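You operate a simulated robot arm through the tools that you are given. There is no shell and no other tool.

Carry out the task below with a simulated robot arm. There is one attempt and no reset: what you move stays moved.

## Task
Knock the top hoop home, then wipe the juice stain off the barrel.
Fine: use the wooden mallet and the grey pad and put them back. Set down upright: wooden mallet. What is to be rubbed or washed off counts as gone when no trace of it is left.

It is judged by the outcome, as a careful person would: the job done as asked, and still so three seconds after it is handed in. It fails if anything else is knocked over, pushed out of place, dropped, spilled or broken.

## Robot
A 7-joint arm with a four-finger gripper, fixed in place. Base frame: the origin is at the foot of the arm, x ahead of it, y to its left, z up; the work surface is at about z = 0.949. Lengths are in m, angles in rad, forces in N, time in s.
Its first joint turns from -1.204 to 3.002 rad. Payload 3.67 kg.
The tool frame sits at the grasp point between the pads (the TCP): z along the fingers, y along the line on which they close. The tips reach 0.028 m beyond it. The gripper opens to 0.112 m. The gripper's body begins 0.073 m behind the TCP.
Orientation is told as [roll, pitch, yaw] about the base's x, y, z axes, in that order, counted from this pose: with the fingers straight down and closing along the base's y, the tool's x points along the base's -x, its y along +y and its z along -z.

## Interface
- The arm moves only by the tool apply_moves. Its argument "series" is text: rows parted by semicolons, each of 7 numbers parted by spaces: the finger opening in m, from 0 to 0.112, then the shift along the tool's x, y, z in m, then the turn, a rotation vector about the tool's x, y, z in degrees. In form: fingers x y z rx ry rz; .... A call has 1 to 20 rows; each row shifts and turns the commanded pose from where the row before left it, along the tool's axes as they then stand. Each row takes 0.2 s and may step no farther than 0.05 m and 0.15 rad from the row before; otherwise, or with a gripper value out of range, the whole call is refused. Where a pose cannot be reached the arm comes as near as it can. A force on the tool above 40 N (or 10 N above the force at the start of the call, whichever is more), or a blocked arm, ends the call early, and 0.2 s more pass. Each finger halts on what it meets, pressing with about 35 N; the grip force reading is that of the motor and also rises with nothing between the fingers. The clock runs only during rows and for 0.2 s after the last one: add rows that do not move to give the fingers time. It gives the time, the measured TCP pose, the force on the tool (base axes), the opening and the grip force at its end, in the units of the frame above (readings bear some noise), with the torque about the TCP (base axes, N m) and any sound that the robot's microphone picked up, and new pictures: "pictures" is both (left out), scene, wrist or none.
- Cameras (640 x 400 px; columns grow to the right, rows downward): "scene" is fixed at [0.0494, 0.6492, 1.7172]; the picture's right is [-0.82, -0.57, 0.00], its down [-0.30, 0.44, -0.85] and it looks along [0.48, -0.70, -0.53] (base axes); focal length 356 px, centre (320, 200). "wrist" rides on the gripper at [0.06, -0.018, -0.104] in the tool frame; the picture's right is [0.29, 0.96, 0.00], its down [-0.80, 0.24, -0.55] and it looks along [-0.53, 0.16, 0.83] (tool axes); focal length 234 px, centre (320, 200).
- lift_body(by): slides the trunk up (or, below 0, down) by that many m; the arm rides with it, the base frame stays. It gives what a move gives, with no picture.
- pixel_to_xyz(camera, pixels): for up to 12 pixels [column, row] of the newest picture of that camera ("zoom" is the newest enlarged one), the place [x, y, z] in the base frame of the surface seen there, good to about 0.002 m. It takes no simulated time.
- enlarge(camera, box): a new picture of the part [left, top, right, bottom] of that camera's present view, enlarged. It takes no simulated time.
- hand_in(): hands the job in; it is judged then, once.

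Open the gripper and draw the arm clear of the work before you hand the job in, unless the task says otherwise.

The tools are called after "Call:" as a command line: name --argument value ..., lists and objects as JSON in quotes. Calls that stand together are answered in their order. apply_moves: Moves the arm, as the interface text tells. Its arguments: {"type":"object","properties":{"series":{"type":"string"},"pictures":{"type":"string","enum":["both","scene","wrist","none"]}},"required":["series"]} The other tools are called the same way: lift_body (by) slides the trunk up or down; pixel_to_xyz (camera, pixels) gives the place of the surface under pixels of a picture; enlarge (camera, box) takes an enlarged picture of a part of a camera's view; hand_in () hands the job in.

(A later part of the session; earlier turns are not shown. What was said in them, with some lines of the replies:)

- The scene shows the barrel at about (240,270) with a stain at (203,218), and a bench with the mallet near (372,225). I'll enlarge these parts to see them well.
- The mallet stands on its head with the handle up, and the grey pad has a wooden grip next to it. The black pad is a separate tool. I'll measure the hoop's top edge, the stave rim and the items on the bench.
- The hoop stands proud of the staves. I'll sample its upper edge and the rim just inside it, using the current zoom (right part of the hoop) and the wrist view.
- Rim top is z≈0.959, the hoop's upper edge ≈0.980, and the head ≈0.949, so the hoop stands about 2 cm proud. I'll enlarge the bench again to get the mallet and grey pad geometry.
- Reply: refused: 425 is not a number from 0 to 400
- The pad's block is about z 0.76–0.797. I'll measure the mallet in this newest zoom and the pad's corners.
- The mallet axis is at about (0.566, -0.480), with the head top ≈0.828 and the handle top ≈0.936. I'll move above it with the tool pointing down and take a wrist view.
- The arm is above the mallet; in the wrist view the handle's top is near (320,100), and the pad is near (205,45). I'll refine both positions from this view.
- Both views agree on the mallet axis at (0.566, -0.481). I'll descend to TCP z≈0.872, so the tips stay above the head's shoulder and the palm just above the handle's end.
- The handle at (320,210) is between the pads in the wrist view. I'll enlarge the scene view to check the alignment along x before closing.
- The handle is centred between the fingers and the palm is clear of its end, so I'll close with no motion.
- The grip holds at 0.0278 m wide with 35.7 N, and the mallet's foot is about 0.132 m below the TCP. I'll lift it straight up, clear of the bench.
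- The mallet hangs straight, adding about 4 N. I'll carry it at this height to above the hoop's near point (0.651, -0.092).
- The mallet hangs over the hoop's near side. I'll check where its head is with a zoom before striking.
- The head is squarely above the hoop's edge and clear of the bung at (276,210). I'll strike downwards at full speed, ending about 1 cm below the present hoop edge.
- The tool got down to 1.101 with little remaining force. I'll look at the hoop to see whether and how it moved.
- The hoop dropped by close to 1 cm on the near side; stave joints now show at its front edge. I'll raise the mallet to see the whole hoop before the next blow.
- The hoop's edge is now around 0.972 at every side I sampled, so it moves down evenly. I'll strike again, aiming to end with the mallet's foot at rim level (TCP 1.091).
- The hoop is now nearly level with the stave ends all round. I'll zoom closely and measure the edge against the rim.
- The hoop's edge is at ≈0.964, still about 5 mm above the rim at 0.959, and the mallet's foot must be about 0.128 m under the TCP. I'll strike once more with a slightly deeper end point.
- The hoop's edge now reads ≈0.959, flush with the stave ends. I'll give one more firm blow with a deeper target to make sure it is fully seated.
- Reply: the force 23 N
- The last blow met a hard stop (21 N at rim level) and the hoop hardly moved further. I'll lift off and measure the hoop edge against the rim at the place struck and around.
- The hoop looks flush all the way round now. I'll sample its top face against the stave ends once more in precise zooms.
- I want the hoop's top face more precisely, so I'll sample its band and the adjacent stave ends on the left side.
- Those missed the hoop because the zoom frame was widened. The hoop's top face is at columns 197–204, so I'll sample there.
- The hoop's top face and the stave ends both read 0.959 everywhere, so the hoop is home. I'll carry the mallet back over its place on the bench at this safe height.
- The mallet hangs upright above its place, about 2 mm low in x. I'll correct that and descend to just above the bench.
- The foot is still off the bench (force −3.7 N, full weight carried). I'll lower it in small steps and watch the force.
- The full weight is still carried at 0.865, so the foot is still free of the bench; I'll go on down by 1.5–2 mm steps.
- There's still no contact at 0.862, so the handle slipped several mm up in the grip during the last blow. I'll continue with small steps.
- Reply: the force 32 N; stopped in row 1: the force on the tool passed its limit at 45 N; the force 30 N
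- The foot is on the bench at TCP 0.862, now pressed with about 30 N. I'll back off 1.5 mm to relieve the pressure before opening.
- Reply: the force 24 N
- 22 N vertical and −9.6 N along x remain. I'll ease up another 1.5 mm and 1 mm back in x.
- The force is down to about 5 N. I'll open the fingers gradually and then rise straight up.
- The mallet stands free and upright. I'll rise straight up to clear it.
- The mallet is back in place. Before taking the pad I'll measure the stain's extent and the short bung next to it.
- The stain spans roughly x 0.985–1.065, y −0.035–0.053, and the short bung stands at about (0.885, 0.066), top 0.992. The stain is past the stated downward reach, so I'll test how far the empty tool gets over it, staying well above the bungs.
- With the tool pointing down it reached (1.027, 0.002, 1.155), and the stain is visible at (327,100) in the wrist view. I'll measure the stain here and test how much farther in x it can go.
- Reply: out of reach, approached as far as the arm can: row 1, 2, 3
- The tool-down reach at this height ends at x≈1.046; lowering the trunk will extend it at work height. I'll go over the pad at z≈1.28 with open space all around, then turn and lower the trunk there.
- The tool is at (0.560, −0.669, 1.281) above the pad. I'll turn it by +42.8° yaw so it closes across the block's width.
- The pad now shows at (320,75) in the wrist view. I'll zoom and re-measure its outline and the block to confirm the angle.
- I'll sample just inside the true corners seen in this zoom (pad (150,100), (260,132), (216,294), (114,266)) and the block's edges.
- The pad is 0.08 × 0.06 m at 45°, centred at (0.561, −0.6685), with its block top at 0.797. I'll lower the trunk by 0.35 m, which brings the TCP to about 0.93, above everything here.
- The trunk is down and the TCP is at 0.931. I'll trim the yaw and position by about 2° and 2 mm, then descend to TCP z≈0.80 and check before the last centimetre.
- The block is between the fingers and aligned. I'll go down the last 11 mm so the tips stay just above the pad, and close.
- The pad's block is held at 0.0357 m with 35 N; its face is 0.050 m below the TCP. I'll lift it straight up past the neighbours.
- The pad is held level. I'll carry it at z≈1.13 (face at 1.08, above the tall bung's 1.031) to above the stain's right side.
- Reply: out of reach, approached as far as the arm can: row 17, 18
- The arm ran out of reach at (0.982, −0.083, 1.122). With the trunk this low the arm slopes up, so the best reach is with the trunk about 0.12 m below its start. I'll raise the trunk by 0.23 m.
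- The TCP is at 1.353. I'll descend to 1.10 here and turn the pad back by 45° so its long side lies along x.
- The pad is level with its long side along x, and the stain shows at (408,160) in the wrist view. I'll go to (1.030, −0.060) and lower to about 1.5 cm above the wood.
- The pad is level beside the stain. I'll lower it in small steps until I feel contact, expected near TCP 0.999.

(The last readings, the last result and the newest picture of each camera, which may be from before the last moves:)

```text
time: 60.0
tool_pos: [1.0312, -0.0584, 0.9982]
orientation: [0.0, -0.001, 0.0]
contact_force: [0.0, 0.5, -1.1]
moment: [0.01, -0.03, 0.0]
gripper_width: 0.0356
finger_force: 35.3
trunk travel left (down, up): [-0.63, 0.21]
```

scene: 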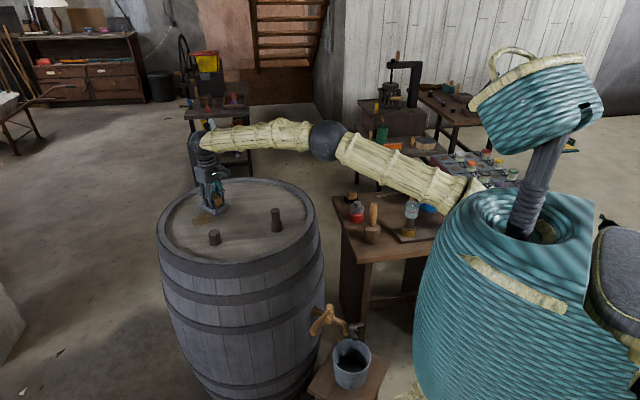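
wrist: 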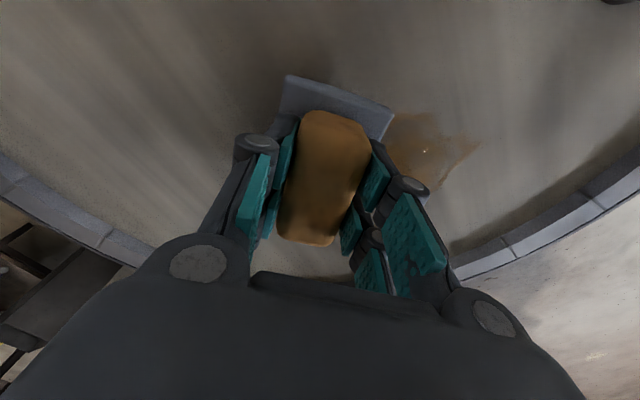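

There's no contact force yet at 0.998. I'll keep stepping down by 1 mm.

Call:
apply_moves --series "0 0 0 0.001 0 0 0; 0 0 0 0 0 0 0" --pictures "none"

Call:
apply_moves --series "0 0 0 0.001 0 0 0; 0 0 0 0 0 0 0" --pictures "scene"

Call:
enlarge --camera "scene" --box '[185, 185, 235, 235]'

```text
time: 60.6
tool_pos: [1.0326, -0.0577, 0.9977]
orientation: [0.001, -0.005, 0.001]
contact_force: [0.6, 0.7, 3.3]
moment: [-0.04, 0.14, 0.0]
gripper_width: 0.0353
finger_force: 34.7
trunk travel left (down, up): [-0.63, 0.21]
```

```text
time: 61.2
tool_pos: [1.0316, -0.059, 0.998]
orientation: [0.001, -0.006, -0.001]
contact_force: [1.8, -0.7, 9.5]
moment: [0.06, 0.36, 0.02]
gripper_width: 0.0353
finger_force: 35.2
trunk travel left (down, up): [-0.63, 0.21]
```

scene: 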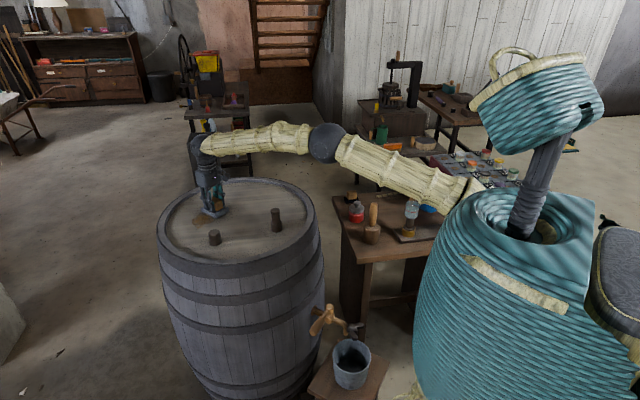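

```text
8.00 times, centred on (210, 210) of scene
```

zoom: 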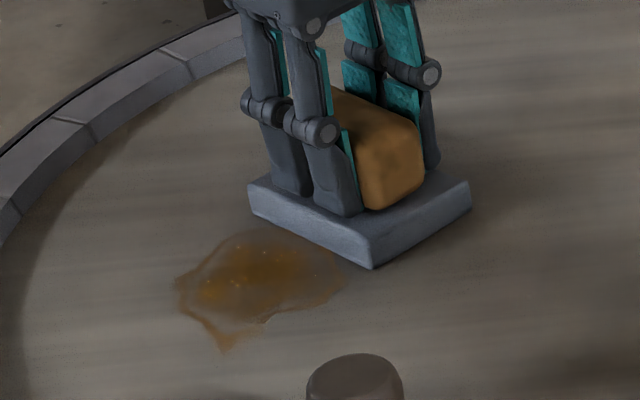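

Contact is about 10 N, with the moment showing that the pad's near edge carries it. I'll tip the far edge down by 0.5° and look at the moment.

Call:
apply_moves --series "0 0 0 0 0 0.5 0; 0 0 0 0 0 0 0" --pictures "none"

```text
time: 61.8
tool_pos: [1.031, -0.0589, 0.9986]
orientation: [0.0, 0.002, -0.002]
contact_force: [5.8, 0.2, 12.3]
moment: [0.0, -0.88, -0.01]
gripper_width: 0.0354
finger_force: 35.2
trunk travel left (down, up): [-0.63, 0.21]
```

The load went to the far edge now, so half of that is right. I'll tip back 0.25° and begin the first sweep in +y across the stain.

Call:
apply_moves --series "0 0 0 0 0 -0.25 0; 0 0 0 0 0 0 0" --pictures "none"

Call:
apply_moves --series "0 0 0.015 0 0 0 0; 0 0 0.02 0 0 0 0; 0 0 0.02 0 0 0 0; 0 0 0.02 0 0 0 0; 0 0 0.02 0 0 0 0; 0 0 0.02 0 0 0 0; 0 0 0.02 0 0 0 0; 0 0 0 0 0 0 0"

Call:
enlarge --camera "scene" --box '[180, 190, 244, 240]'

```text
time: 62.4
tool_pos: [1.0308, -0.0596, 0.9983]
orientation: [-0.002, -0.001, 0.001]
contact_force: [8.2, 0.6, 14.9]
moment: [-0.07, -0.86, 0.06]
gripper_width: 0.0352
finger_force: 34.7
trunk travel left (down, up): [-0.63, 0.21]
```

```text
time: 64.2
tool_pos: [1.0242, 0.0749, 0.9983]
orientation: [0.0, 0.0, 0.002]
contact_force: [-0.3, -3.8, 15.4]
moment: [-0.24, -0.06, -0.04]
gripper_width: 0.0356
finger_force: 35.2
out of reach, approached as far as the arm can: row 7
trunk travel left (down, up): [-0.63, 0.21]
```

scene: 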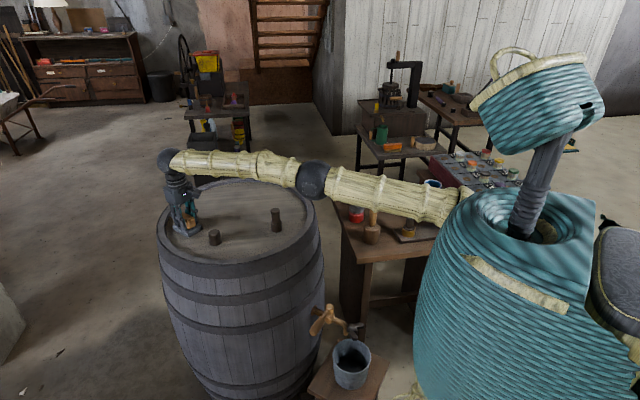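
wrist: 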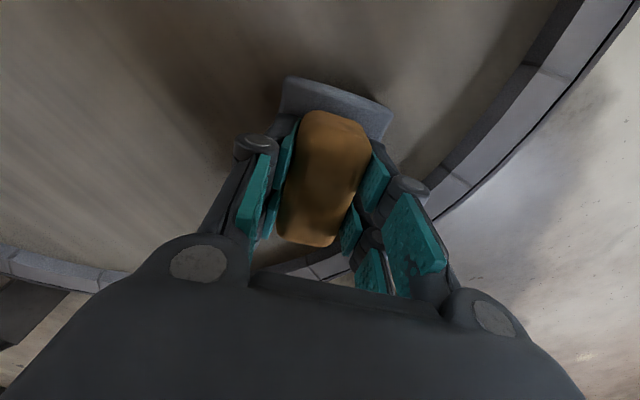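

```text
8.00 times, centred on (212, 215) of scene
```

zoom: 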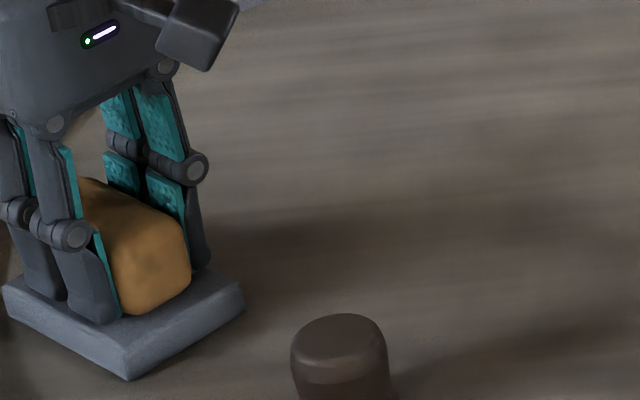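

The stain is gone where the pad has passed, at about 15 N. I'll sweep back with x≈1.033 to cover the far margin, then take one more pass nearer in.

Call:
apply_moves --series "0 -0.004 -0.02 0 0 0 0; 0 -0.004 -0.02 0 0 0 0; 0 0 -0.02 0 0 0 0; 0 0 -0.02 0 0 0 0; 0 0 -0.02 0 0 0 0; 0 0 -0.02 0 0 0 0; 0 0 -0.015 0 0 0 0; 0 0 0 0 0 0 0"

Call:
enlarge --camera "scene" --box '[170, 195, 234, 245]'

Call:
enlarge --camera "wrist" --box '[360, 60, 560, 220]'

```text
time: 66.0
tool_pos: [1.03, -0.062, 0.9975]
orientation: [0.0, 0.001, 0.0]
contact_force: [-0.2, 4.9, 14.9]
moment: [0.26, -0.03, -0.02]
gripper_width: 0.0354
finger_force: 35.0
trunk travel left (down, up): [-0.63, 0.21]
```

scene: 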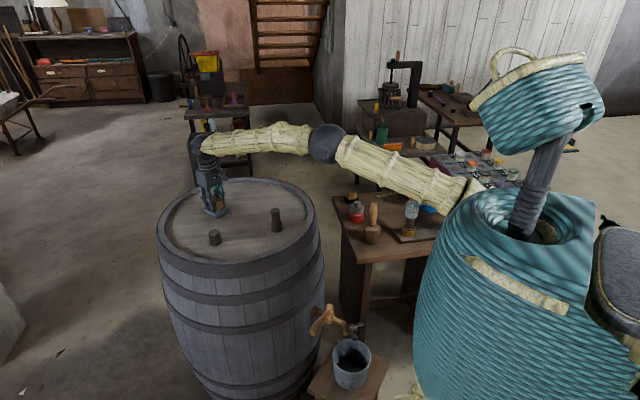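
wrist: 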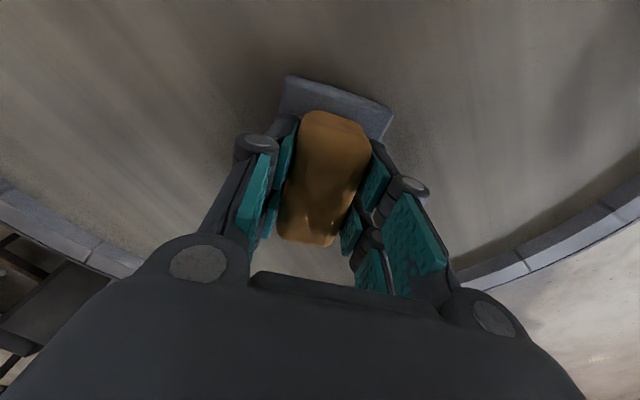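

```text
8.00 times, centred on (202, 220) of scene
```

zoom: 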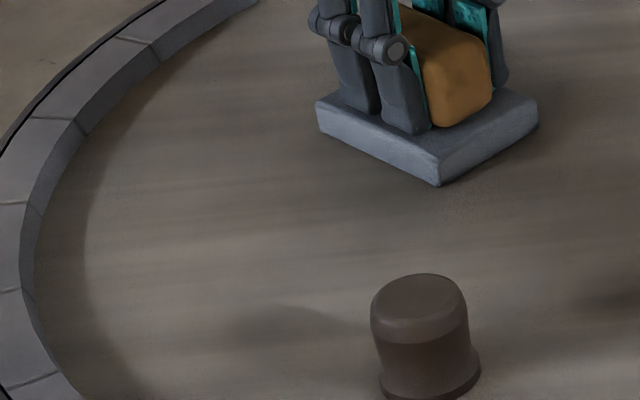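

```text
2.50 times, centred on (460, 140) of wrist
```

zoom: 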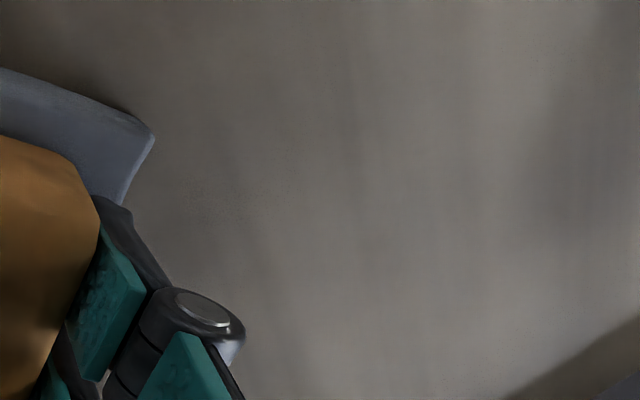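

No stain is visible in either view. As a safeguard I'll make one more pass at x≈1.012 to cover the near margin, and back.

Call:
apply_moves --series "0 0.018 0 0 0 0 0; 0 0 0.02 0 0 0 0; 0 0 0.02 0 0 0 0; 0 0 0.02 0 0 0 0; 0 0 0.02 0 0 0 0; 0 0 0.02 0 0 0 0; 0 0 0.02 0 0 0 0; 0 -0.01 0.01 0 0 0 0; 0 0 -0.02 0 0 0 0; 0 -0.006 -0.02 0 0 0 0; 0 -0.003 -0.02 0 0 0 0; 0 -0.003 -0.02 0 0 0 0; 0 0 -0.02 0 0 0 0; 0 0 -0.02 0 0 0 0; 0 0 0 0 0 0 0"

Call:
enlarge --camera "scene" --box '[170, 195, 234, 245]'

```text
time: 69.2
tool_pos: [1.0372, -0.0517, 0.9984]
orientation: [-0.001, 0.002, 0.001]
contact_force: [0.0, 1.6, 10.1]
moment: [0.02, -0.16, 0.04]
gripper_width: 0.0352
finger_force: 35.2
trunk travel left (down, up): [-0.63, 0.21]
```

scene: 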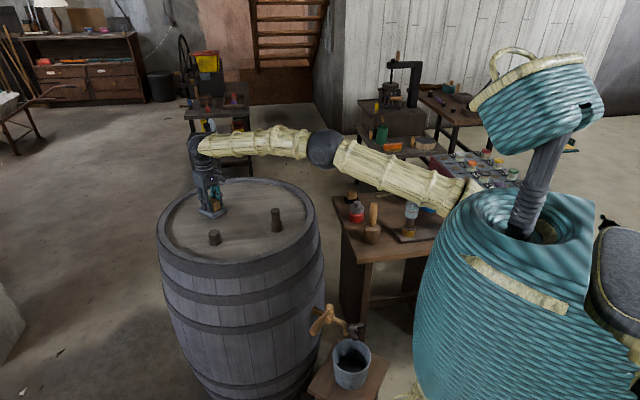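
wrist: 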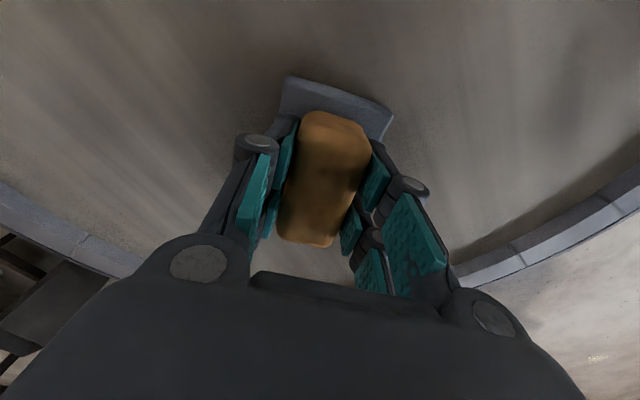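

```text
8.00 times, centred on (202, 220) of scene
```

zoom: 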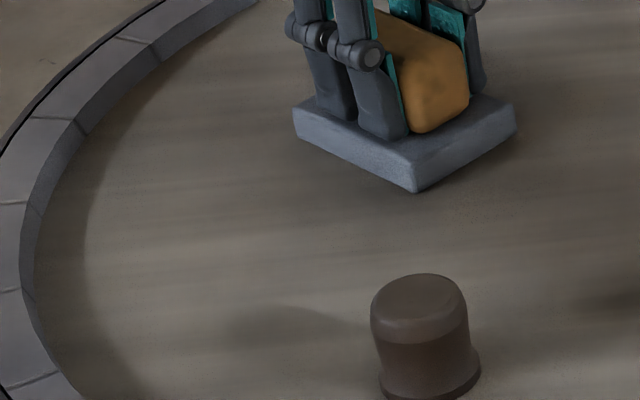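

The wood is clean. I'll lift the pad well off, draw back a little, and look at the whole area including under the pad.

Call:
apply_moves --series "0 0 0 -0.02 0 0 0; 0 0 0 -0.03 0 0 0; 0 0.01 0 -0.04 0 0 0; 0 0.02 -0.02 -0.04 0 0 0; 0 0.02 -0.04 0 0 0 0; 0 0.02 -0.04 0 0 0 0; 0 0.02 -0.04 0 0 0 0; 0 0 0 0 0 0 0"

Call:
enlarge --camera "scene" --box '[160, 180, 256, 255]'

Call:
enlarge --camera "scene" --box '[185, 200, 225, 232]'

```text
time: 71.0
tool_pos: [0.9483, -0.1899, 1.1264]
orientation: [-0.002, 0.001, 0.002]
contact_force: [0.9, 0.2, -0.8]
moment: [-0.02, 0.03, 0.0]
gripper_width: 0.0355
finger_force: 35.1
trunk travel left (down, up): [-0.63, 0.21]
```

scene: 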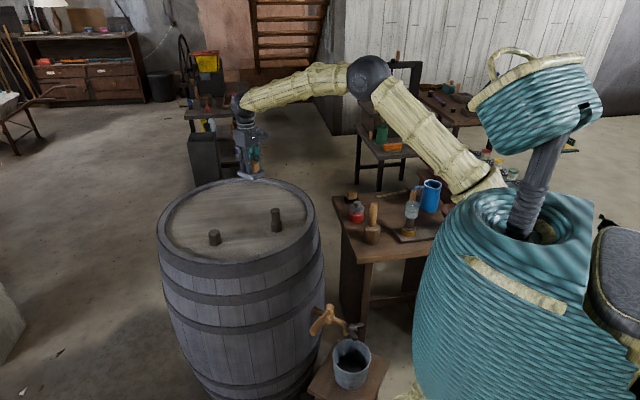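
wrist: 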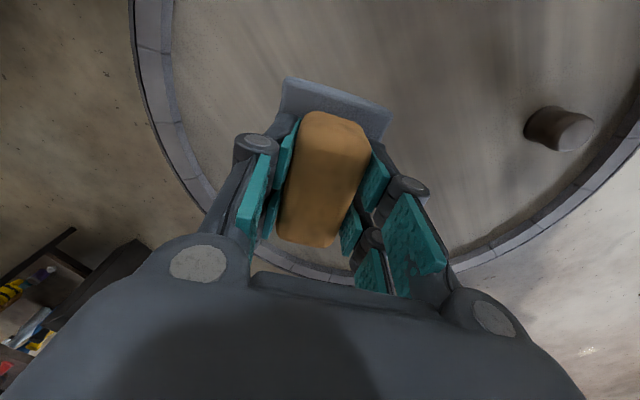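

```text
5.33 times, centred on (208, 218) of scene
```

zoom: 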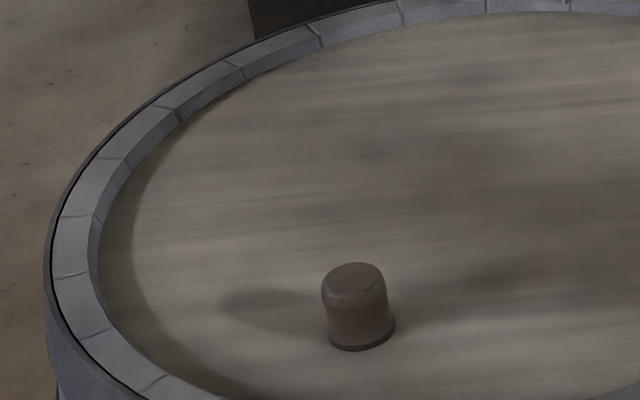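

```text
12.50 times, centred on (205, 216) of scene
```

zoom: 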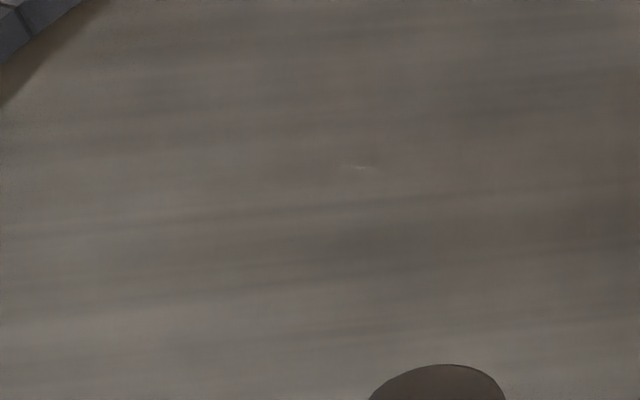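

The barrel head is clean with no trace. I'll carry the pad back above its place on the bench at this height.

Call:
apply_moves --series "0 0.02762 -0.03425 0 0 0 0; 0 0.02762 -0.03425 0 0 0 0; 0 0.02762 -0.03425 0 0 0 0; 0 0.02762 -0.03425 0 0 0 0; 0 0.02762 -0.03425 0 0 0 0; 0 0.02762 -0.03425 0 0 0 0; 0 0.02762 -0.03425 0 0 0 0; 0 0.02762 -0.03425 0 0 0 0; 0 0.02762 -0.03425 0 0 0 0; 0 0.02762 -0.03425 0 0 0 0; 0 0.02762 -0.03425 0 0 0 0; 0 0.02762 -0.03425 0 0 0 0; 0 0.02762 -0.03425 0 0 0 0; 0 0.02762 -0.03425 0 0 0 0; 0 0 0 0 0 0 0" --pictures "scene"

Call:
apply_moves --series "0 0 0 0 0 0 -7.5; 0 0 0 0 0 0 -7.5; 0 0 0 0 0 0 -7.5; 0 0 0 0 0 0 -7.5; 0 0 0 0 0 0 -7.5; 0 0 0 0 0 0 -7.5; 0 0 0 0 0 0 0"

```text
time: 74.2
tool_pos: [0.5622, -0.6687, 1.1285]
orientation: [-0.002, 0.001, 0.0]
contact_force: [-0.1, -0.1, -0.3]
moment: [-0.01, 0.02, -0.01]
gripper_width: 0.0355
finger_force: 35.3
trunk travel left (down, up): [-0.63, 0.21]
```

scene: 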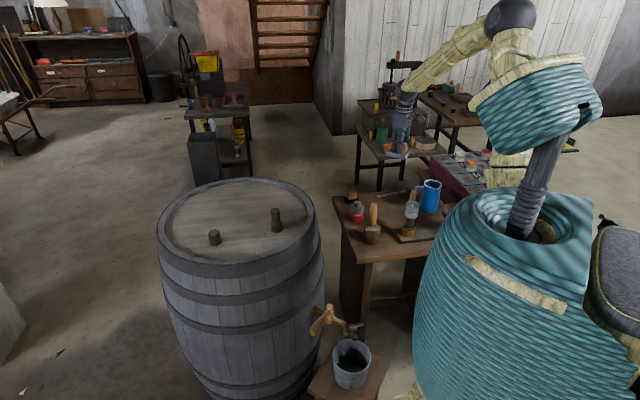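

```text
time: 75.8
tool_pos: [0.5614, -0.6693, 1.1273]
orientation: [0.001, 0.0, 0.787]
contact_force: [0.1, -0.1, 0.0]
moment: [-0.02, -0.01, 0.03]
gripper_width: 0.0354
finger_force: 34.9
trunk travel left (down, up): [-0.63, 0.21]
```

scene: 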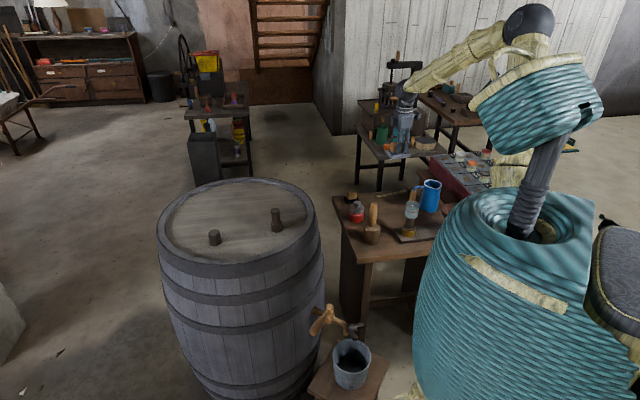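
wrist: 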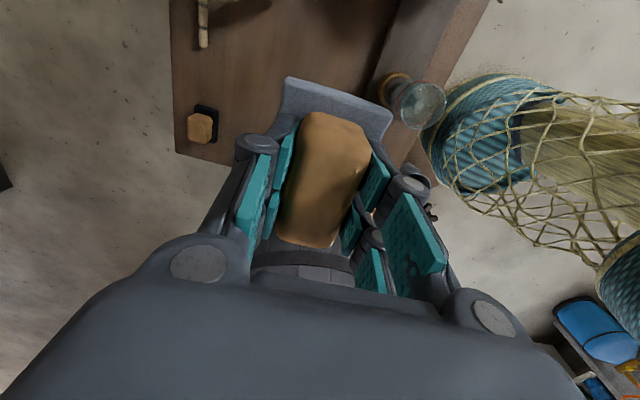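

The pose matches where it was picked up: (0.5614, −0.6693), yaw 0.787. I'll descend to about 1 cm above the bench.

Call:
apply_moves --series "0 0 0 0.0455 0 0 0; 0 0 0 0.0455 0 0 0; 0 0 0 0.0455 0 0 0; 0 0 0 0.0455 0 0 0; 0 0 0 0.0455 0 0 0; 0 0 0 0.0455 0 0 0; 0 0 0 0.04 0 0 0; 0 0 0 0.014 0 0 0; 0 0 0 0 0 0 0"

Call:
enlarge --camera "scene" --box '[340, 170, 440, 245]'

```text
time: 77.8
tool_pos: [0.5608, -0.6707, 0.8004]
orientation: [0.001, 0.001, 0.785]
contact_force: [-0.6, -0.4, -0.6]
moment: [0.0, 0.01, -0.01]
gripper_width: 0.0355
finger_force: 35.1
trunk travel left (down, up): [-0.63, 0.21]
```

scene: 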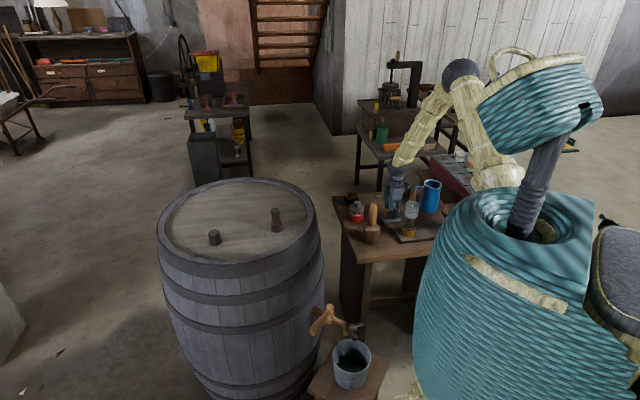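
wrist: 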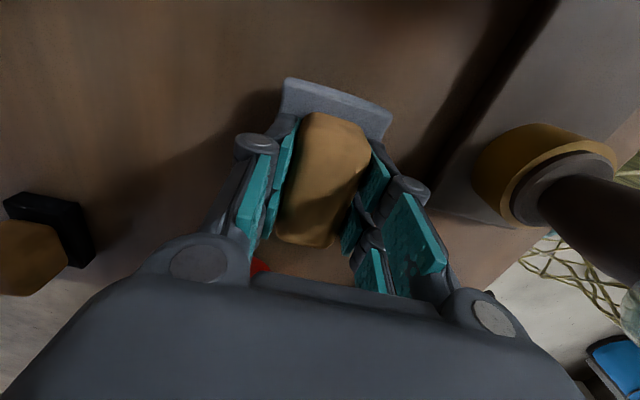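

```text
5.33 times, centred on (390, 208) of scene
```

zoom: 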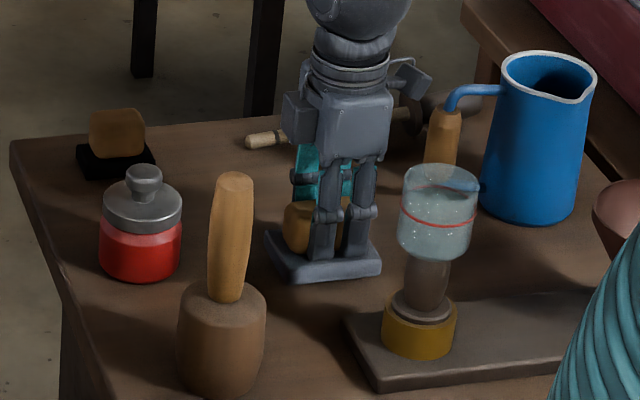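

The pad is about 1 cm above its place. I'll lower it in small steps and watch for contact.

Call:
apply_moves --series "0 0 0 0.006 0 0 0; 0 0 0 0.003 0 0 0; 0 0 0 0 0 0 0" --pictures "none"

Call:
apply_moves --series "0 0 0 0.0012 0 0 0; 0 0 0 0 0 0 0" --pictures "none"

Call:
apply_moves --series "0 0 0 0.001 0 0 0; 0 0 0 0 0 0 0" --pictures "none"

```text
time: 78.6
tool_pos: [0.5596, -0.6709, 0.7909]
orientation: [0.003, 0.001, 0.784]
contact_force: [-0.4, -0.3, -0.7]
moment: [0.02, 0.0, -0.03]
gripper_width: 0.0354
finger_force: 34.8
trunk travel left (down, up): [-0.63, 0.21]
```

```text
time: 79.2
tool_pos: [0.5602, -0.6701, 0.79]
orientation: [0.002, 0.001, 0.785]
contact_force: [-0.5, 0.7, -1.5]
moment: [0.01, 0.02, -0.02]
gripper_width: 0.0354
finger_force: 34.8
trunk travel left (down, up): [-0.63, 0.21]
```

```text
time: 79.8
tool_pos: [0.5611, -0.67, 0.7885]
orientation: [0.002, 0.001, 0.786]
contact_force: [-0.2, 0.4, 0.3]
moment: [0.0, 0.01, 0.0]
gripper_width: 0.0357
finger_force: 35.1
trunk travel left (down, up): [-0.63, 0.21]
```

The force has changed from −1 to about 0 N, so the face is at the bench. I'll settle another 0.6 mm and open the fingers gently.

Call:
apply_moves --series "0 0 0 0.0006 0 0 0; 0 0 0 0 0 0 0; 0.042 0 0 0 0 0 0; 0.055 0 0 0 0 0 0; 0.07 0 0 0 0 0 0; 0.07 0 0 0 0 0 0"

Call:
enlarge --camera "scene" --box '[340, 170, 440, 245]'

```text
time: 81.2
tool_pos: [0.5613, -0.6716, 0.7876]
orientation: [0.001, 0.003, 0.786]
contact_force: [-0.9, -0.5, 0.0]
moment: [-0.01, -0.03, 0.03]
gripper_width: 0.0702
finger_force: 0.1
trunk travel left (down, up): [-0.63, 0.21]
```

scene: 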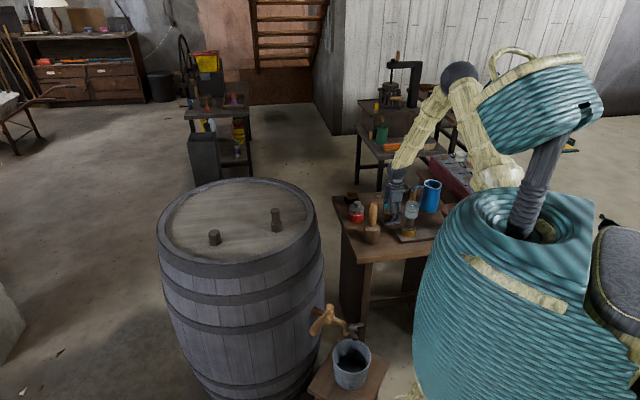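
wrist: 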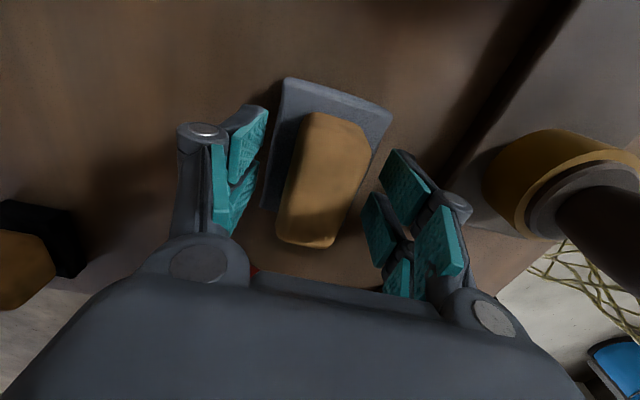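

```text
5.33 times, centred on (390, 208) of scene
```

zoom: 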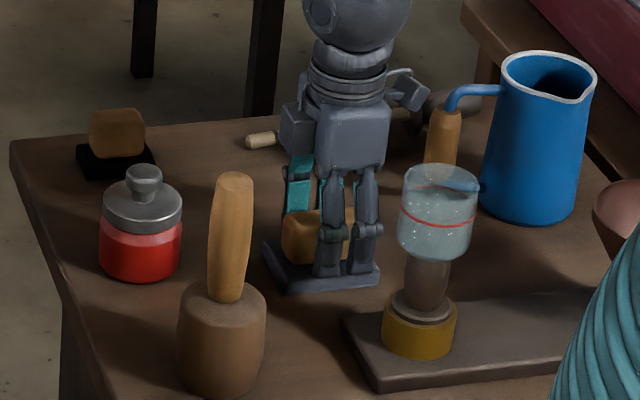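

The pad is released and resting in place. I'll rise straight up, clear of the bench items.

Call:
apply_moves --series "0.07 0 0 -0.02 0 0 0; 0.07 0 0 -0.04 0 0 0; 0.07 0 0 -0.045 0 0 0; 0.07 0 0 -0.045 0 0 0; 0.08 0 0 -0.045 0 0 0; 0.1 0 0 -0.045 0 0 0; 0.112 0 0 -0.05 0 0 0; 0.112 0 0 -0.05 0 0 0; 0.112 0 0 0 0 0 0"

Call:
enlarge --camera "scene" --box '[330, 175, 450, 250]'

Call:
enlarge --camera "wrist" --box '[160, 0, 460, 190]'

```text
time: 83.2
tool_pos: [0.5613, -0.6713, 1.1268]
orientation: [0.003, 0.001, 0.784]
contact_force: [1.2, 0.0, 0.5]
moment: [0.04, 0.03, 0.01]
gripper_width: 0.1119
finger_force: 0.1
trunk travel left (down, up): [-0.63, 0.21]
```

scene: 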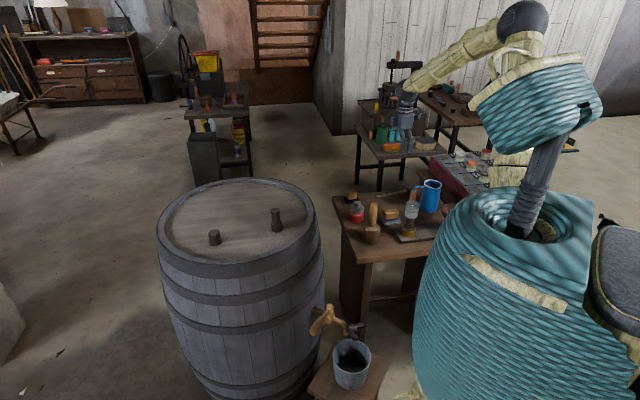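
wrist: 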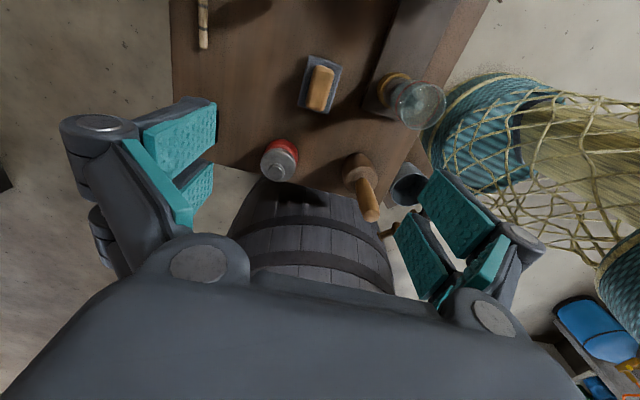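

```text
5.33 times, centred on (390, 212) of scene
```

zoom: 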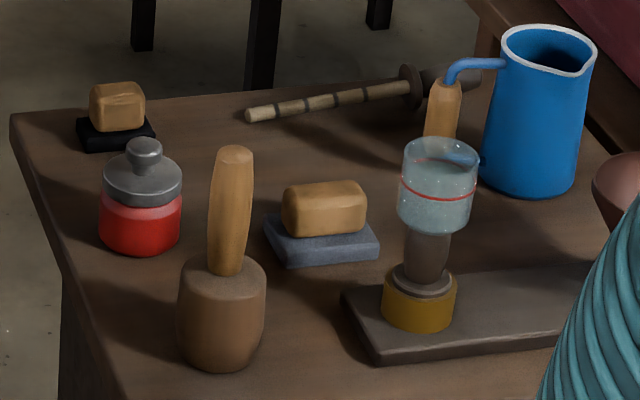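

```text
2.11 times, centred on (310, 95) of wrist
```

zoom: 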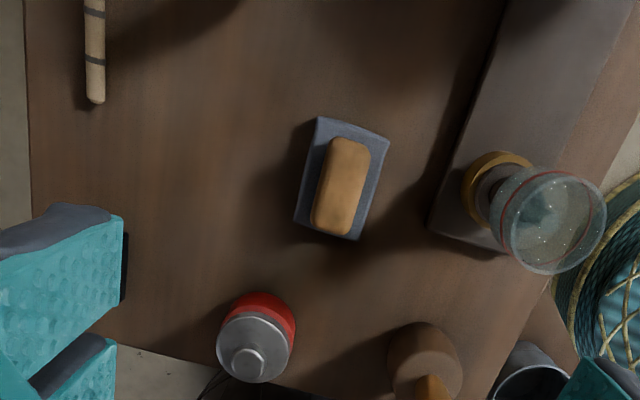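

Both tools are back as they were and nothing else moved. Before handing in, I'll take one last close look at the hoop all around, above and below.

Call:
enlarge --camera "scene" --box '[150, 230, 250, 305]'

Call:
enlarge --camera "scene" --box '[240, 205, 340, 290]'

Call:
enlarge --camera "scene" --box '[200, 165, 320, 235]'

```text
5.33 times, centred on (200, 268) of scene
```

zoom: 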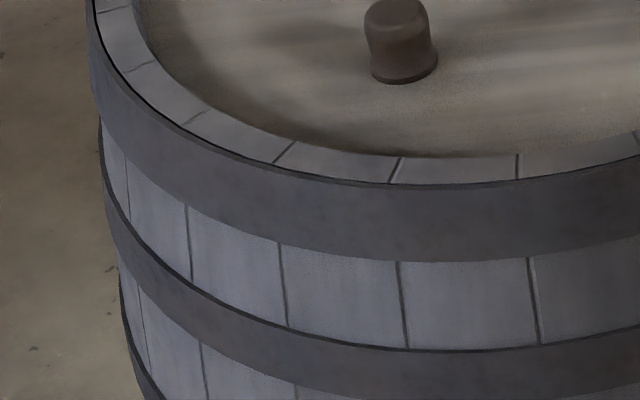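

```text
4.71 times, centred on (290, 248) of scene
```

zoom: 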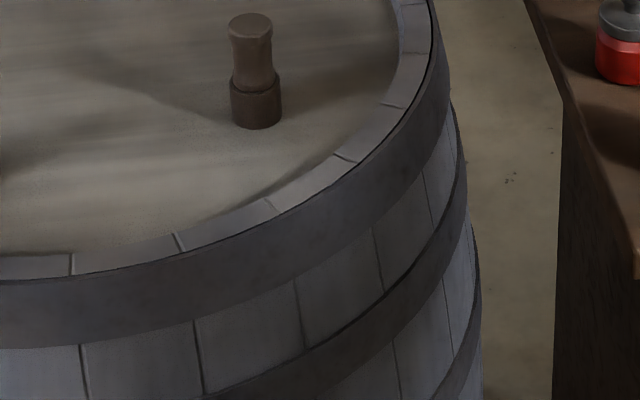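

```text
5.33 times, centred on (260, 200) of scene
```

zoom: 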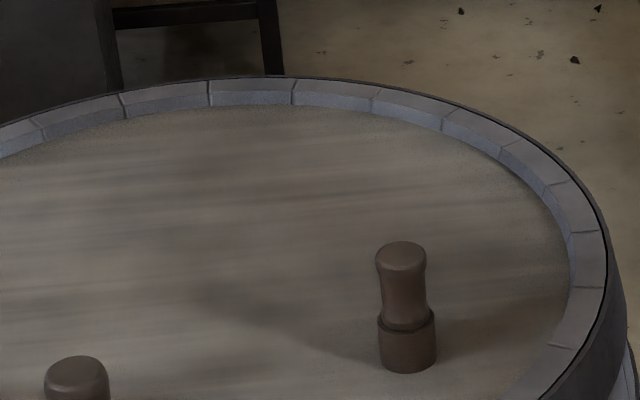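

The hoop lies flush with the stave ends all round, the head is clean, and the bungs stand as before. I'll draw the open gripper further up and clear of the bench before handing in.

Call:
apply_moves --series "0.112 0 0 -0.045 0 0 0; 0.112 0 0 -0.045 0 0 0; 0.112 0 0 -0.045 0 0 0; 0.112 0 0 -0.03 0 0 0; 0.112 0 0 0 0 0 0" --pictures "scene"

```text
time: 84.4
tool_pos: [0.5612, -0.6703, 1.294]
orientation: [0.003, 0.002, 0.784]
contact_force: [0.9, 0.7, 0.1]
moment: [0.05, 0.0, -0.01]
gripper_width: 0.1121
finger_force: 0.0
trunk travel left (down, up): [-0.63, 0.21]
```

scene: 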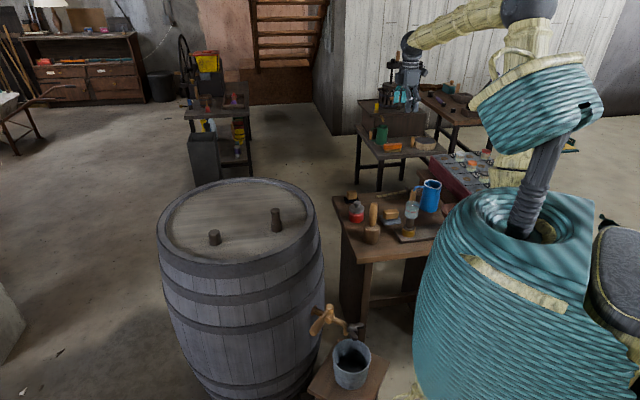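

The arm is clear with the gripper open, the mallet stands upright at (372,225), the pad is at (391,215), and the barrel is clean with its hoop flush. I'm handing in the job.

Call:
hand_in

```text
The job is handed in.
```

The top hoop is knocked home, the juice stain is gone, and both tools are back in their places. I handed the job in, and no verdict came back with the hand-in.

- **Hoop:** It started about 2 cm above the stave ends. The first three mallet blows brought it down, and a fourth met a hard stop. It now sits flush all the way round, both edges reading about 0.959 m. I took flush as home and did not test whether it could go lower.
- **Stain:** I wiped it with the grey pad in four passes at roughly 10–15 N. Close views of the barrel head afterwards showed no trace.
- **Tools:** The mallet is standing upright where it was, within about 2 mm. The grey pad is back in its spot at the same angle.
- **Everything else:** The two bungs on the barrel and the other things on the bench look undisturbed. The gripper is open and the arm is drawn up clear.
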